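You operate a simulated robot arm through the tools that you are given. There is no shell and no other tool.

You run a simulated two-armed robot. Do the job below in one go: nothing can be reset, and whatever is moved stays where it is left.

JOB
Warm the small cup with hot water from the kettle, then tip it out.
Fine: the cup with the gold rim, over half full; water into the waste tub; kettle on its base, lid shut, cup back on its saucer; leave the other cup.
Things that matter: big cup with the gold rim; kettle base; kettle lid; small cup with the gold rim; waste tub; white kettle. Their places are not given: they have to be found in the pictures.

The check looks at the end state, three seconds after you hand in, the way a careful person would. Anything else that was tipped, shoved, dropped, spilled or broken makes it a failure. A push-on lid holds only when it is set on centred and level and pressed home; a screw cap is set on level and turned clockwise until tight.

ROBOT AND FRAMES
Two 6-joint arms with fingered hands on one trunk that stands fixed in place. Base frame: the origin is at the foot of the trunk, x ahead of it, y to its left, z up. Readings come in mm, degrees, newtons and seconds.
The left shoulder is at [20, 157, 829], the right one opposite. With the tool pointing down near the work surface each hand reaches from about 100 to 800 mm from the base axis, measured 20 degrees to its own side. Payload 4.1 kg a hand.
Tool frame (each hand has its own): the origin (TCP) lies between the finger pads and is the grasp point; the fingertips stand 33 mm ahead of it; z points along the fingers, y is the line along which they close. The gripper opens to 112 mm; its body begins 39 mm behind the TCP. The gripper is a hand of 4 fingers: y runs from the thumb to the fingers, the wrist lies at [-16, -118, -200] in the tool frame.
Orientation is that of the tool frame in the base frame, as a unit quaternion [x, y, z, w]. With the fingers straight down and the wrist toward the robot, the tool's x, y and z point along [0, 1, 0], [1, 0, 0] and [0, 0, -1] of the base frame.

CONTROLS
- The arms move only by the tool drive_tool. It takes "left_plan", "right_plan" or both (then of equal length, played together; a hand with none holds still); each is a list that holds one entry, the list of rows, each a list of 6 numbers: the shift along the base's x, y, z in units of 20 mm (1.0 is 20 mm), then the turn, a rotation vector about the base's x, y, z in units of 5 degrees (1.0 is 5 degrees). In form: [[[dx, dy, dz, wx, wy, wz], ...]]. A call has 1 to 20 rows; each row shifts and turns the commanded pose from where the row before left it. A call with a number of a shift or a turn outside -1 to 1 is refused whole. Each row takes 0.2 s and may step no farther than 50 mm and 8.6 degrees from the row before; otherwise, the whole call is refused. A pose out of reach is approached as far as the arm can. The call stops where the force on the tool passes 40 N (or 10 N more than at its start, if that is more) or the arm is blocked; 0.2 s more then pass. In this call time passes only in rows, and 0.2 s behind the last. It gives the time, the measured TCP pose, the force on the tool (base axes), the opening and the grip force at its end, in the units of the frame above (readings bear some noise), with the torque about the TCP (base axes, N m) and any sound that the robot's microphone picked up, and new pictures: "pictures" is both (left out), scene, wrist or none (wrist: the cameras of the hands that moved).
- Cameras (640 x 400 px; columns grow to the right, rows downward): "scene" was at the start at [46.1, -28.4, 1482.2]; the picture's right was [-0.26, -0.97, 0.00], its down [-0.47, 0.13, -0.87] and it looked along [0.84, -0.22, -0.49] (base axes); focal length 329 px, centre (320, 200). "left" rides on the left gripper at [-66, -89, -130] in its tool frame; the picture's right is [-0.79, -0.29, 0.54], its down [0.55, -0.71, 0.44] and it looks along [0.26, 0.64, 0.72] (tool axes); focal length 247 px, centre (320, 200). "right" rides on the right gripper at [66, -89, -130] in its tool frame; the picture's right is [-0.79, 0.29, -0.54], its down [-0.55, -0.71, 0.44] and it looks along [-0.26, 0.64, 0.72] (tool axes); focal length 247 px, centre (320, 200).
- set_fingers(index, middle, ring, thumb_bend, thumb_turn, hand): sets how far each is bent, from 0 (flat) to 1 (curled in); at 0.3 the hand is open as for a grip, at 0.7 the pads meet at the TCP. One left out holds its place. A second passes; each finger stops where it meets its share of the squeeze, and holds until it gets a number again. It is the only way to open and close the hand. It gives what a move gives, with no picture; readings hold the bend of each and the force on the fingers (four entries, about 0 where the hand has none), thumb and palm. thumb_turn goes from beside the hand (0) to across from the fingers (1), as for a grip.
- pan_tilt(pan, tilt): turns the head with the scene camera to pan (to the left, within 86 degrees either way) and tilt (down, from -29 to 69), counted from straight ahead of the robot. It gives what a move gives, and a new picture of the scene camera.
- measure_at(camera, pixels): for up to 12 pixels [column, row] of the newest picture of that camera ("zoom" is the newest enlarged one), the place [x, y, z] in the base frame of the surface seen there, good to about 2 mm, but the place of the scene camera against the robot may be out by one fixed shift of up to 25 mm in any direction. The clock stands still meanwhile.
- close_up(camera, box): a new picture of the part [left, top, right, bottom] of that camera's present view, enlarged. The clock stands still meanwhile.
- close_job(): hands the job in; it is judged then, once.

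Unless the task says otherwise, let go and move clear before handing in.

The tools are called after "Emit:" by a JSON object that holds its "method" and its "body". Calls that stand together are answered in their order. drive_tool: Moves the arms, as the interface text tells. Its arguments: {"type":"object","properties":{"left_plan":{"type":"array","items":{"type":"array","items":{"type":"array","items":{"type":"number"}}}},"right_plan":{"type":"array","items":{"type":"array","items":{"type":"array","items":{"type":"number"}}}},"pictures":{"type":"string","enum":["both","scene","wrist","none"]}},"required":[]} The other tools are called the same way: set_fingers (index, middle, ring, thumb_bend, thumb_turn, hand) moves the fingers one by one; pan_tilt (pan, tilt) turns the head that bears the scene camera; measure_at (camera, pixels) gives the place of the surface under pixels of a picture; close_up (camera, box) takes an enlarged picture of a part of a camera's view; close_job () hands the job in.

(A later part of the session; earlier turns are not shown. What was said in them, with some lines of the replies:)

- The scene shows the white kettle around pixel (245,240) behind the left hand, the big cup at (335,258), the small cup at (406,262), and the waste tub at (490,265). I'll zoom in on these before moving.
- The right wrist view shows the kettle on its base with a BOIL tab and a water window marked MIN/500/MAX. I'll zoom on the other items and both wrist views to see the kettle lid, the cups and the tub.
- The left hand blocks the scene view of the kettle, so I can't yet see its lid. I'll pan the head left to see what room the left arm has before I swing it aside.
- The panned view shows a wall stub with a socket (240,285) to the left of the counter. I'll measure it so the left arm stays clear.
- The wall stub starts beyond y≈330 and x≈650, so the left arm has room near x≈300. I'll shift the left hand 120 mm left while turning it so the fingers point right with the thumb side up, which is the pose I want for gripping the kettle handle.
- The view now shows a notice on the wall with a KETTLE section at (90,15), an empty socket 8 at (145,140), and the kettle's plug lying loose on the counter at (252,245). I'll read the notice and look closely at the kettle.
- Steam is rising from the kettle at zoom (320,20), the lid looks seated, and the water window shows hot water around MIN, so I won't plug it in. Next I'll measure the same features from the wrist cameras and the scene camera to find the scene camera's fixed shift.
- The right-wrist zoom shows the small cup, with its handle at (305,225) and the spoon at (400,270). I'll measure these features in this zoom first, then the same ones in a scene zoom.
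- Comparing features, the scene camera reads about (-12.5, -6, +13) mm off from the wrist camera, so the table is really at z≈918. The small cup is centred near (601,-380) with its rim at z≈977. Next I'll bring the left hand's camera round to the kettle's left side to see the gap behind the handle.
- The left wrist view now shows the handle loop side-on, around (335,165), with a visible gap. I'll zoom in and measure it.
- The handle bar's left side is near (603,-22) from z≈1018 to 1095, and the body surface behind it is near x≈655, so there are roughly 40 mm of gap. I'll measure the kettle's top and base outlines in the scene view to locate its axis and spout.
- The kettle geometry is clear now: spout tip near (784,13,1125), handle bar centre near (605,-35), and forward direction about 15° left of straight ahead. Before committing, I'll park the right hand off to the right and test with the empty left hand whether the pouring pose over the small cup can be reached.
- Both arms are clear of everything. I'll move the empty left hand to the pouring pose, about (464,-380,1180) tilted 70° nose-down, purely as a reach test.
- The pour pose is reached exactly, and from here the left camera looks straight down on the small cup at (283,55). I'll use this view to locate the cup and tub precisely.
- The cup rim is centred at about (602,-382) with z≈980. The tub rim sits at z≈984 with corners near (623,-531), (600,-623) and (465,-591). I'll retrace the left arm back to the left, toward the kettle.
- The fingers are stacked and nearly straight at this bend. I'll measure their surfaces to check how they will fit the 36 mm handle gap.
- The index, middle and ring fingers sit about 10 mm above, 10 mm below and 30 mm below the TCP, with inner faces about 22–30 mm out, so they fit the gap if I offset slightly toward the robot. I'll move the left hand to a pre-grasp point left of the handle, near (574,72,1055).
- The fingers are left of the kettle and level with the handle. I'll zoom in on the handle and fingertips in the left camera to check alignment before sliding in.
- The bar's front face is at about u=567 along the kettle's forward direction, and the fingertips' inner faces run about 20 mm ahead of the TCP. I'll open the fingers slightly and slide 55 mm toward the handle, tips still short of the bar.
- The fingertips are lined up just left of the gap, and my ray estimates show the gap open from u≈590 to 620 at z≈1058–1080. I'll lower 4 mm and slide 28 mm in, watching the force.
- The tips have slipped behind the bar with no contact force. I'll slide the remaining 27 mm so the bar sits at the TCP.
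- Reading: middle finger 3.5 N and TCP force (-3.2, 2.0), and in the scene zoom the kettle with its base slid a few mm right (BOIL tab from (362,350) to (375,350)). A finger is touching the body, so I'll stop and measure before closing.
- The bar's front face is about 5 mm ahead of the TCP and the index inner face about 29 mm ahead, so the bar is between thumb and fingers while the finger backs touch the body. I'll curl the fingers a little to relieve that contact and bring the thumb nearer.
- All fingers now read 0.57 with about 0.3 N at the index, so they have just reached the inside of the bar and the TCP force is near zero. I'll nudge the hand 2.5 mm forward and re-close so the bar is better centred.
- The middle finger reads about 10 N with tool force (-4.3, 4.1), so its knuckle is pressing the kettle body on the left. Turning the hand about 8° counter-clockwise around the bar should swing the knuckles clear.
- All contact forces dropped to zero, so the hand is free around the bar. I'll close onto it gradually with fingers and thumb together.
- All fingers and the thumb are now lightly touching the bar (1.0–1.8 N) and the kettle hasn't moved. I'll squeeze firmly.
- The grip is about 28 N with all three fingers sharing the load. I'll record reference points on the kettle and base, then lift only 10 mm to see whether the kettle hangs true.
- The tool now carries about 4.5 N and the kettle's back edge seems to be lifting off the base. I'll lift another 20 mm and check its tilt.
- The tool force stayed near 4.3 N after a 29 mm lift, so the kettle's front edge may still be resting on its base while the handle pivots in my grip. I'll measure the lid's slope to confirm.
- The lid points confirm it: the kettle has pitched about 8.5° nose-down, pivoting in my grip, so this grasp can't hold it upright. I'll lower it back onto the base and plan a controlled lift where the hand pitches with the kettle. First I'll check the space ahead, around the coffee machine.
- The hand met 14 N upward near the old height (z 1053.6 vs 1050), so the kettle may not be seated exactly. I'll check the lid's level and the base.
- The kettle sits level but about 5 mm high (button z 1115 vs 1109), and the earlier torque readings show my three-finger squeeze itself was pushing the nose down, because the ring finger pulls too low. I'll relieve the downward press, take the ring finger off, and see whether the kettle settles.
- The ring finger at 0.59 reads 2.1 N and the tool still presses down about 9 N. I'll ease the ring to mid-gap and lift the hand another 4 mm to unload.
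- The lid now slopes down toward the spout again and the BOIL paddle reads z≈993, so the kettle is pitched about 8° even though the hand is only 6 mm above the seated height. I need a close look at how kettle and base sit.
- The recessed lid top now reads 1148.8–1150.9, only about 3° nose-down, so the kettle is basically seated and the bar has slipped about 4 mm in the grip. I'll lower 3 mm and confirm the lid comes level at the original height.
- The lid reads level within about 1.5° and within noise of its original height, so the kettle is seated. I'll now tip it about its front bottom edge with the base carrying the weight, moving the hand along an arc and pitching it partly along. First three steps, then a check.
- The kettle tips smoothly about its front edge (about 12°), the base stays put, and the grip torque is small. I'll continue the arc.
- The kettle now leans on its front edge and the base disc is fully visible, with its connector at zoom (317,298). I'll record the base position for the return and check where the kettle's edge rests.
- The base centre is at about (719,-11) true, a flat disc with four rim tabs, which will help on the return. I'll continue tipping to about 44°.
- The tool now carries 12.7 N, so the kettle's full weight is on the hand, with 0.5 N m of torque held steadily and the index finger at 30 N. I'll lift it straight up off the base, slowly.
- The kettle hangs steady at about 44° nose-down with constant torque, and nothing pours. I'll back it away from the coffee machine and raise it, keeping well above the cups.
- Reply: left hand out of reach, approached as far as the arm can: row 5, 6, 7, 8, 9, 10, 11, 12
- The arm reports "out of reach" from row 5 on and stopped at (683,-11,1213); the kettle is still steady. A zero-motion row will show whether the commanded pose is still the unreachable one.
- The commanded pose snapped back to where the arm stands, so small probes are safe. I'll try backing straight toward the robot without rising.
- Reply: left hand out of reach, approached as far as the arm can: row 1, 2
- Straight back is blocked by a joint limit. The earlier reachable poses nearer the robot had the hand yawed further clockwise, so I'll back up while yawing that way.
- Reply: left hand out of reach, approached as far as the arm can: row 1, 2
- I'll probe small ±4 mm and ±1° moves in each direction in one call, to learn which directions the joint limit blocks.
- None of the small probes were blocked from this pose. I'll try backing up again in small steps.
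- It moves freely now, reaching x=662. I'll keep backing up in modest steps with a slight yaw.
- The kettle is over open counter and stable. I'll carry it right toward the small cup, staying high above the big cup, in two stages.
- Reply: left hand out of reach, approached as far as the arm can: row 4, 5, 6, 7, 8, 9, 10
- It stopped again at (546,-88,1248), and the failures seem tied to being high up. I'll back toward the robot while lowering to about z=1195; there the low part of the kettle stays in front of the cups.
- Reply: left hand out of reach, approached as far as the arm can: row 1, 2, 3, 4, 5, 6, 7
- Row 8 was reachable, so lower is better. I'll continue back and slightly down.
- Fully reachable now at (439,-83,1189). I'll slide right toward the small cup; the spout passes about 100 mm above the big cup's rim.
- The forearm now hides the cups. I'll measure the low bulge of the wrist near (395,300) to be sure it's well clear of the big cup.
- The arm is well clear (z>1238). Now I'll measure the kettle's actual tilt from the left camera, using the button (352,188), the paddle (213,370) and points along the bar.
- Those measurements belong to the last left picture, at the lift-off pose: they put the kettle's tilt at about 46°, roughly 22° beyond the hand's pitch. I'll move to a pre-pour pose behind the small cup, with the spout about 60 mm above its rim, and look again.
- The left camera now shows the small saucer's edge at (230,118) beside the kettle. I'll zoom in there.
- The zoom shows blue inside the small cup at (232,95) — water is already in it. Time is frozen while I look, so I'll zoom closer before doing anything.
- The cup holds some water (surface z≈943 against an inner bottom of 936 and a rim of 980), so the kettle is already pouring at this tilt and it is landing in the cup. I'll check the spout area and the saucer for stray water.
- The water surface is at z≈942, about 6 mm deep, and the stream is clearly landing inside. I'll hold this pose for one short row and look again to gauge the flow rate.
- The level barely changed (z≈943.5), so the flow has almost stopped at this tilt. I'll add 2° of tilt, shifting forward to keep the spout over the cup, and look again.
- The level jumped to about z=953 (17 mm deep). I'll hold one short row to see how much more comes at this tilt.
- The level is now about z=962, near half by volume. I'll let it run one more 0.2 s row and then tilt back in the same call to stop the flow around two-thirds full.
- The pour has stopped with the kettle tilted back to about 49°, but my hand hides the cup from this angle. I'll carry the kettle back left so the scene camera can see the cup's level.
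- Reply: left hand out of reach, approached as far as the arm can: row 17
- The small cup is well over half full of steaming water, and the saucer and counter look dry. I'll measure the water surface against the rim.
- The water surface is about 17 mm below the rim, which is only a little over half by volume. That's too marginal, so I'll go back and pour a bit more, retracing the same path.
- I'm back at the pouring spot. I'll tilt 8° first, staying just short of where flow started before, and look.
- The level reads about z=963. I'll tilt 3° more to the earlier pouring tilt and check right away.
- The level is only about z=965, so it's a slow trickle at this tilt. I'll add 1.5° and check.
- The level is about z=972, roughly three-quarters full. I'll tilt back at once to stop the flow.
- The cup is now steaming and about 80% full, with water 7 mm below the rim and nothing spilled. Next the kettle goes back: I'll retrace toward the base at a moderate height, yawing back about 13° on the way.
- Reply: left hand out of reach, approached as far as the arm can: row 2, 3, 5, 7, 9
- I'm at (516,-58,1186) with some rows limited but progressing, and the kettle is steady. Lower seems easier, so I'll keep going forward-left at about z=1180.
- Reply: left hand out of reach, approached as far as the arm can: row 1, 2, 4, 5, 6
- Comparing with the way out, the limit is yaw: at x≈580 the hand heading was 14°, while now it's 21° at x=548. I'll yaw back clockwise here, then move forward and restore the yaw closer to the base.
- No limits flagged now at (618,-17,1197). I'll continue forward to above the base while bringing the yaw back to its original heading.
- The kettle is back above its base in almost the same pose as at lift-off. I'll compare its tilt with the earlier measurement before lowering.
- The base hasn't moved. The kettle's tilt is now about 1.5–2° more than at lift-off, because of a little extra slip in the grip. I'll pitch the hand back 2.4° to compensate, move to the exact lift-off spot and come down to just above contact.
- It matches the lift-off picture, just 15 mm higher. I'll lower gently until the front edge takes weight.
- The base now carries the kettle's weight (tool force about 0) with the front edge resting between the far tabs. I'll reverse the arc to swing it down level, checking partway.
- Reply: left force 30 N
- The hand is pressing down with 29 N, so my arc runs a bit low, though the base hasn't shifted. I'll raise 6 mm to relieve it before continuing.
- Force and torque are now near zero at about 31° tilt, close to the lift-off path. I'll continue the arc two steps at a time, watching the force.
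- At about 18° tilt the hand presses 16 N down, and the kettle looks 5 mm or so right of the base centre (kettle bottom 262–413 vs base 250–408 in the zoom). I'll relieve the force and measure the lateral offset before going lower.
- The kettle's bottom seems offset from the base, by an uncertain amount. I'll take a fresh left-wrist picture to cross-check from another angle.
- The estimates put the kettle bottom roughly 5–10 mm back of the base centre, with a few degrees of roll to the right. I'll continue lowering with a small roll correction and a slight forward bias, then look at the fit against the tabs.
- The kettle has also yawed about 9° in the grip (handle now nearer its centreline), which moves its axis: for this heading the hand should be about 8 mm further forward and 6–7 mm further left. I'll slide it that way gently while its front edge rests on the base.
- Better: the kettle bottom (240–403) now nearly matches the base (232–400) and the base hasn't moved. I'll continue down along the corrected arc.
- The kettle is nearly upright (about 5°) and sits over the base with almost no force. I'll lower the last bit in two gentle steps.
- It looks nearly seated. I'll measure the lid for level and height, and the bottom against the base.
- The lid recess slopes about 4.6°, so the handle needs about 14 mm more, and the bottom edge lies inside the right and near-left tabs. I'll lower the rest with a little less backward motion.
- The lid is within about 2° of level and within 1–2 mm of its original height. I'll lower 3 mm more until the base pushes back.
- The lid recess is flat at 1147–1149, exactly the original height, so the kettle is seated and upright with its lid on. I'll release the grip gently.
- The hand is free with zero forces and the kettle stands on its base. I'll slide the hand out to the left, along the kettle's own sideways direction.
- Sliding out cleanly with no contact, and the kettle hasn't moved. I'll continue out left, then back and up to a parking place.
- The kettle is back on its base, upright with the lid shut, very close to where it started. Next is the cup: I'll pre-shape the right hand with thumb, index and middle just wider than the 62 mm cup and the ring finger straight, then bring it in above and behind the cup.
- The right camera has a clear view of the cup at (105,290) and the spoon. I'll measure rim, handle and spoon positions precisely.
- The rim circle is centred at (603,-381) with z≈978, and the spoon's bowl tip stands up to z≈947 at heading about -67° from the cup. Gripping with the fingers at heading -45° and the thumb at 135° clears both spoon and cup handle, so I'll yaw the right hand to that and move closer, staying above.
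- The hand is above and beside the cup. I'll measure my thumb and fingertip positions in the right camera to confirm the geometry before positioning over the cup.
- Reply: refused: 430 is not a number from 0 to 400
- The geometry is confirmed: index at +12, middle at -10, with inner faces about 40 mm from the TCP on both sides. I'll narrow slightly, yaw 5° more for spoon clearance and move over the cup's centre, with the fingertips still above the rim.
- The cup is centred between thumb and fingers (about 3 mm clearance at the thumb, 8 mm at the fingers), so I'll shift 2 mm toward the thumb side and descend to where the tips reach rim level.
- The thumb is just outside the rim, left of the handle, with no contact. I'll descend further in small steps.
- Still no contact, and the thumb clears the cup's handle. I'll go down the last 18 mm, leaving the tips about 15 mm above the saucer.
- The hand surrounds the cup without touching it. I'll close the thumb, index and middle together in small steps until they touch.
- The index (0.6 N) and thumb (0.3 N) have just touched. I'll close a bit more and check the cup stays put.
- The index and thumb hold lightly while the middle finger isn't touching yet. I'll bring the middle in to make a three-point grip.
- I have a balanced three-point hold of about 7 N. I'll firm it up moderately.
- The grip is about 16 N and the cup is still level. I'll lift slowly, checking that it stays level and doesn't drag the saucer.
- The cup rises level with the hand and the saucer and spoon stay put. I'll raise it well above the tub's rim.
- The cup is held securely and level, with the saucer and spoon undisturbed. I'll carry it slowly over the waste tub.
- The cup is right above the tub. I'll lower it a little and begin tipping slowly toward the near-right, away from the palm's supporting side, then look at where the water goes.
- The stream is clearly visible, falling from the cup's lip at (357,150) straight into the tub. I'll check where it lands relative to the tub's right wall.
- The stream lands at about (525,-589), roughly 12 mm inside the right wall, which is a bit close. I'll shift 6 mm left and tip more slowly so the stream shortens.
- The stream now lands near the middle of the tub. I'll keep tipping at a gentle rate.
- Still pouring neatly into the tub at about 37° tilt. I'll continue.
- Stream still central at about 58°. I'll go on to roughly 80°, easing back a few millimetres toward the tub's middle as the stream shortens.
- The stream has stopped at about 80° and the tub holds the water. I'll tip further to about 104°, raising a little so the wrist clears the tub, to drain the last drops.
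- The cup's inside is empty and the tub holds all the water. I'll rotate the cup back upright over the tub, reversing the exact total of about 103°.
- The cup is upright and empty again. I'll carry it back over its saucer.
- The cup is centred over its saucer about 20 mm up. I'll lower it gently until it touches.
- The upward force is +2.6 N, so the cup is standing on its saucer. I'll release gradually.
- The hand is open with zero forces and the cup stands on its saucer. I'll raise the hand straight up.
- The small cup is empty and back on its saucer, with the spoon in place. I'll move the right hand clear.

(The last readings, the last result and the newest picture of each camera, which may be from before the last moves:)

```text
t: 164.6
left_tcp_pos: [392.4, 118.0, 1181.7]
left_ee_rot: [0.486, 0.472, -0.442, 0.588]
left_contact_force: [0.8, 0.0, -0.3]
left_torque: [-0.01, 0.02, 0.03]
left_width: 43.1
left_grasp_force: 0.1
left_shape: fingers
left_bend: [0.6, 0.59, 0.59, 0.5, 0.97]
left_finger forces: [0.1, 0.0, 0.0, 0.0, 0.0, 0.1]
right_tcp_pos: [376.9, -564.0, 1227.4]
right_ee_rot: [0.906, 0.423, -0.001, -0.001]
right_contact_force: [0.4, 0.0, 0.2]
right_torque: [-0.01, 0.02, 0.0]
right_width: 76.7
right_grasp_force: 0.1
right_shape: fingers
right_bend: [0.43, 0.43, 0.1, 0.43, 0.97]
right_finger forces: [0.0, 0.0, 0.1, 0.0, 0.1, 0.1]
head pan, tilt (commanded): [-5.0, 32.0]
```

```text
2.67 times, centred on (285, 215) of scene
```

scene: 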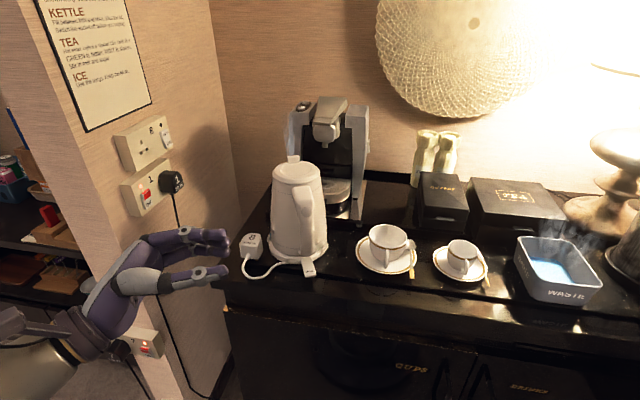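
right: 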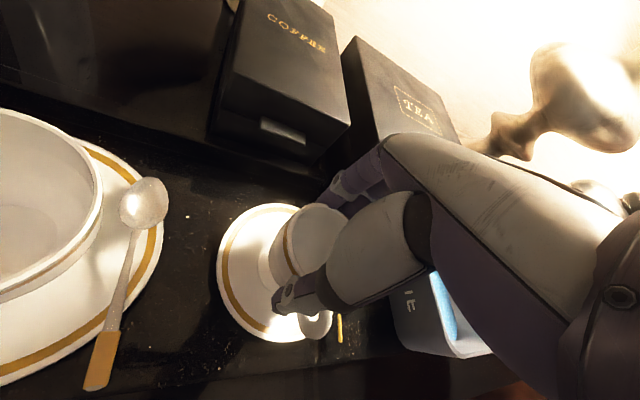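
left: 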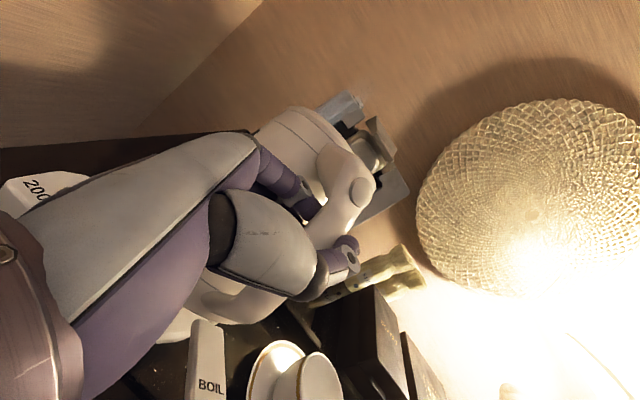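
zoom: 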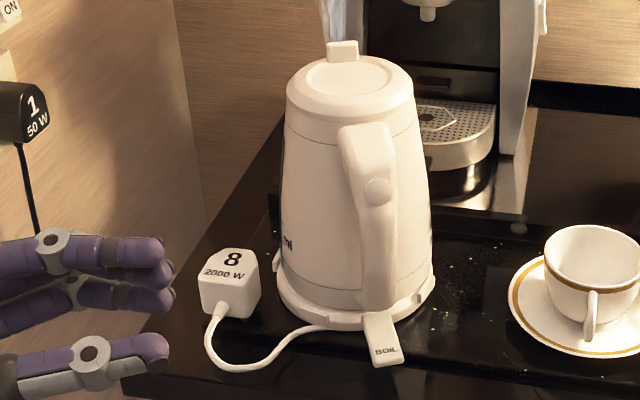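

Everything looks in place: kettle on its base, cup on its saucer, water in the tub. I'll do a last check of the kettle's seating and level, and of the cup on its saucer.

Emit:
{"method": "close_up", "body": {"camera": "scene", "box": [260, 145, 340, 215]}}

Emit:
{"method": "measure_at", "body": {"camera": "zoom", "pixels": [[295, 125], [295, 150], [295, 110], [245, 130], [350, 125], [275, 78], [295, 188], [330, 110], [170, 165], [425, 160]]}}

Emit:
{"method": "close_up", "body": {"camera": "scene", "box": [260, 225, 340, 280]}}

Emit:
{"method": "close_up", "body": {"camera": "scene", "box": [425, 220, 505, 290]}}

Emit:
{"method": "measure_at", "body": {"camera": "zoom", "pixels": [[275, 120], [232, 155], [400, 185], [300, 175], [140, 230], [260, 325], [325, 212], [410, 215]]}}

```text
5.71 times, centred on (300, 180) of scene
```

zoom: 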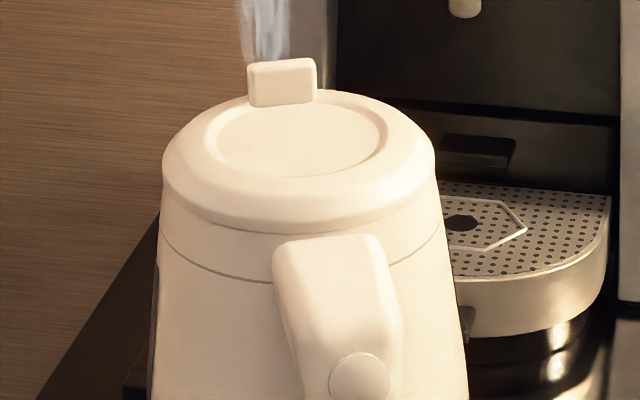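

```text
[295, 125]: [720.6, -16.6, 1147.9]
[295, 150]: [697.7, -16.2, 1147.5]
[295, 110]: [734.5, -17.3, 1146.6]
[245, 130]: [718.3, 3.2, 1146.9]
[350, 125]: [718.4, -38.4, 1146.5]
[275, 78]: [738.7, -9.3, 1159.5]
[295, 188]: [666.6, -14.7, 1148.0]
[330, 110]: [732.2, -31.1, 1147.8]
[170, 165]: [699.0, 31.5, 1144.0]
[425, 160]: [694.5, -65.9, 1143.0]
```

```text
7.27 times, centred on (300, 252) of scene
```

zoom: 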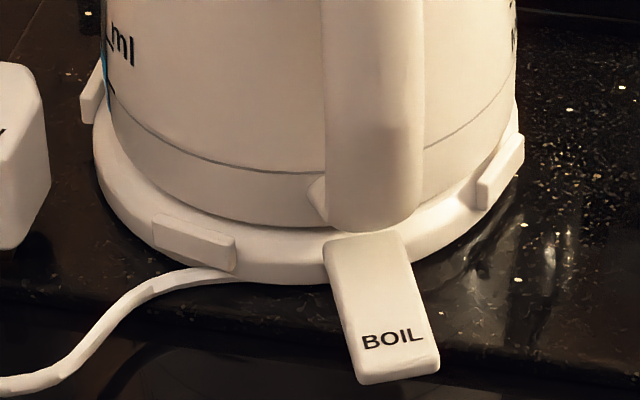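

```text
5.71 times, centred on (465, 255) of scene
```

zoom: 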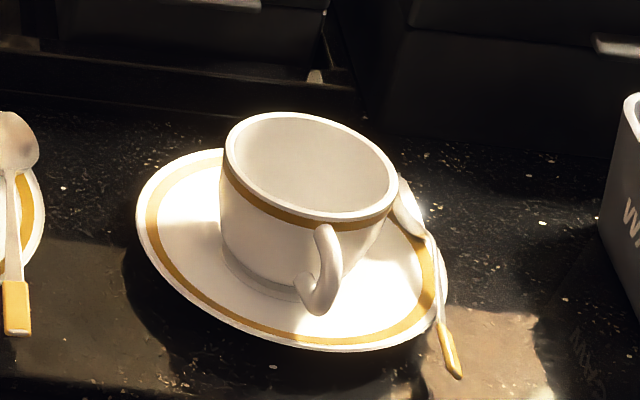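

```text
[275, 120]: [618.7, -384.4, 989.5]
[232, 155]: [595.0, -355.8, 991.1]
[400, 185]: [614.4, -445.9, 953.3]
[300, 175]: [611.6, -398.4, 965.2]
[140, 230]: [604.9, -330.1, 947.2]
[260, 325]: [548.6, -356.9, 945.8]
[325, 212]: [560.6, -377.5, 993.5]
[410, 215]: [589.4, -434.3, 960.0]
```

The lid is level at its original height, the kettle sits inside the base's tabs, and the empty cup is within a couple of millimetres of its old spot on the saucer. The spoon and big cup are untouched, the water is in the tub, and both hands are clear, so I'm handing in.

Emit:
{"method": "close_job", "body": {}}

```text
The job is handed in.
```

I warmed the small gold-rimmed cup with hot water from the kettle, then tipped the water into the waste tub. The job is handed in.

- **Cup:** I filled it to about 80%, emptied it completely into the tub, and put it back on its saucer within a couple of millimetres of where it started. The spoon on its saucer stayed in place.
- **Kettle:** It's back on its base, upright, with the lid shut and level at its original height. When I first gripped it, the kettle and base slid a few millimetres to the right. The kettle's handle is also turned about 10° from where it was.
- **Everything else:** I didn't touch the big cup, and I saw no spills on the counter or saucers. The kettle was unplugged when I found it but already steaming, so I left the plug alone. Both hands are clear.
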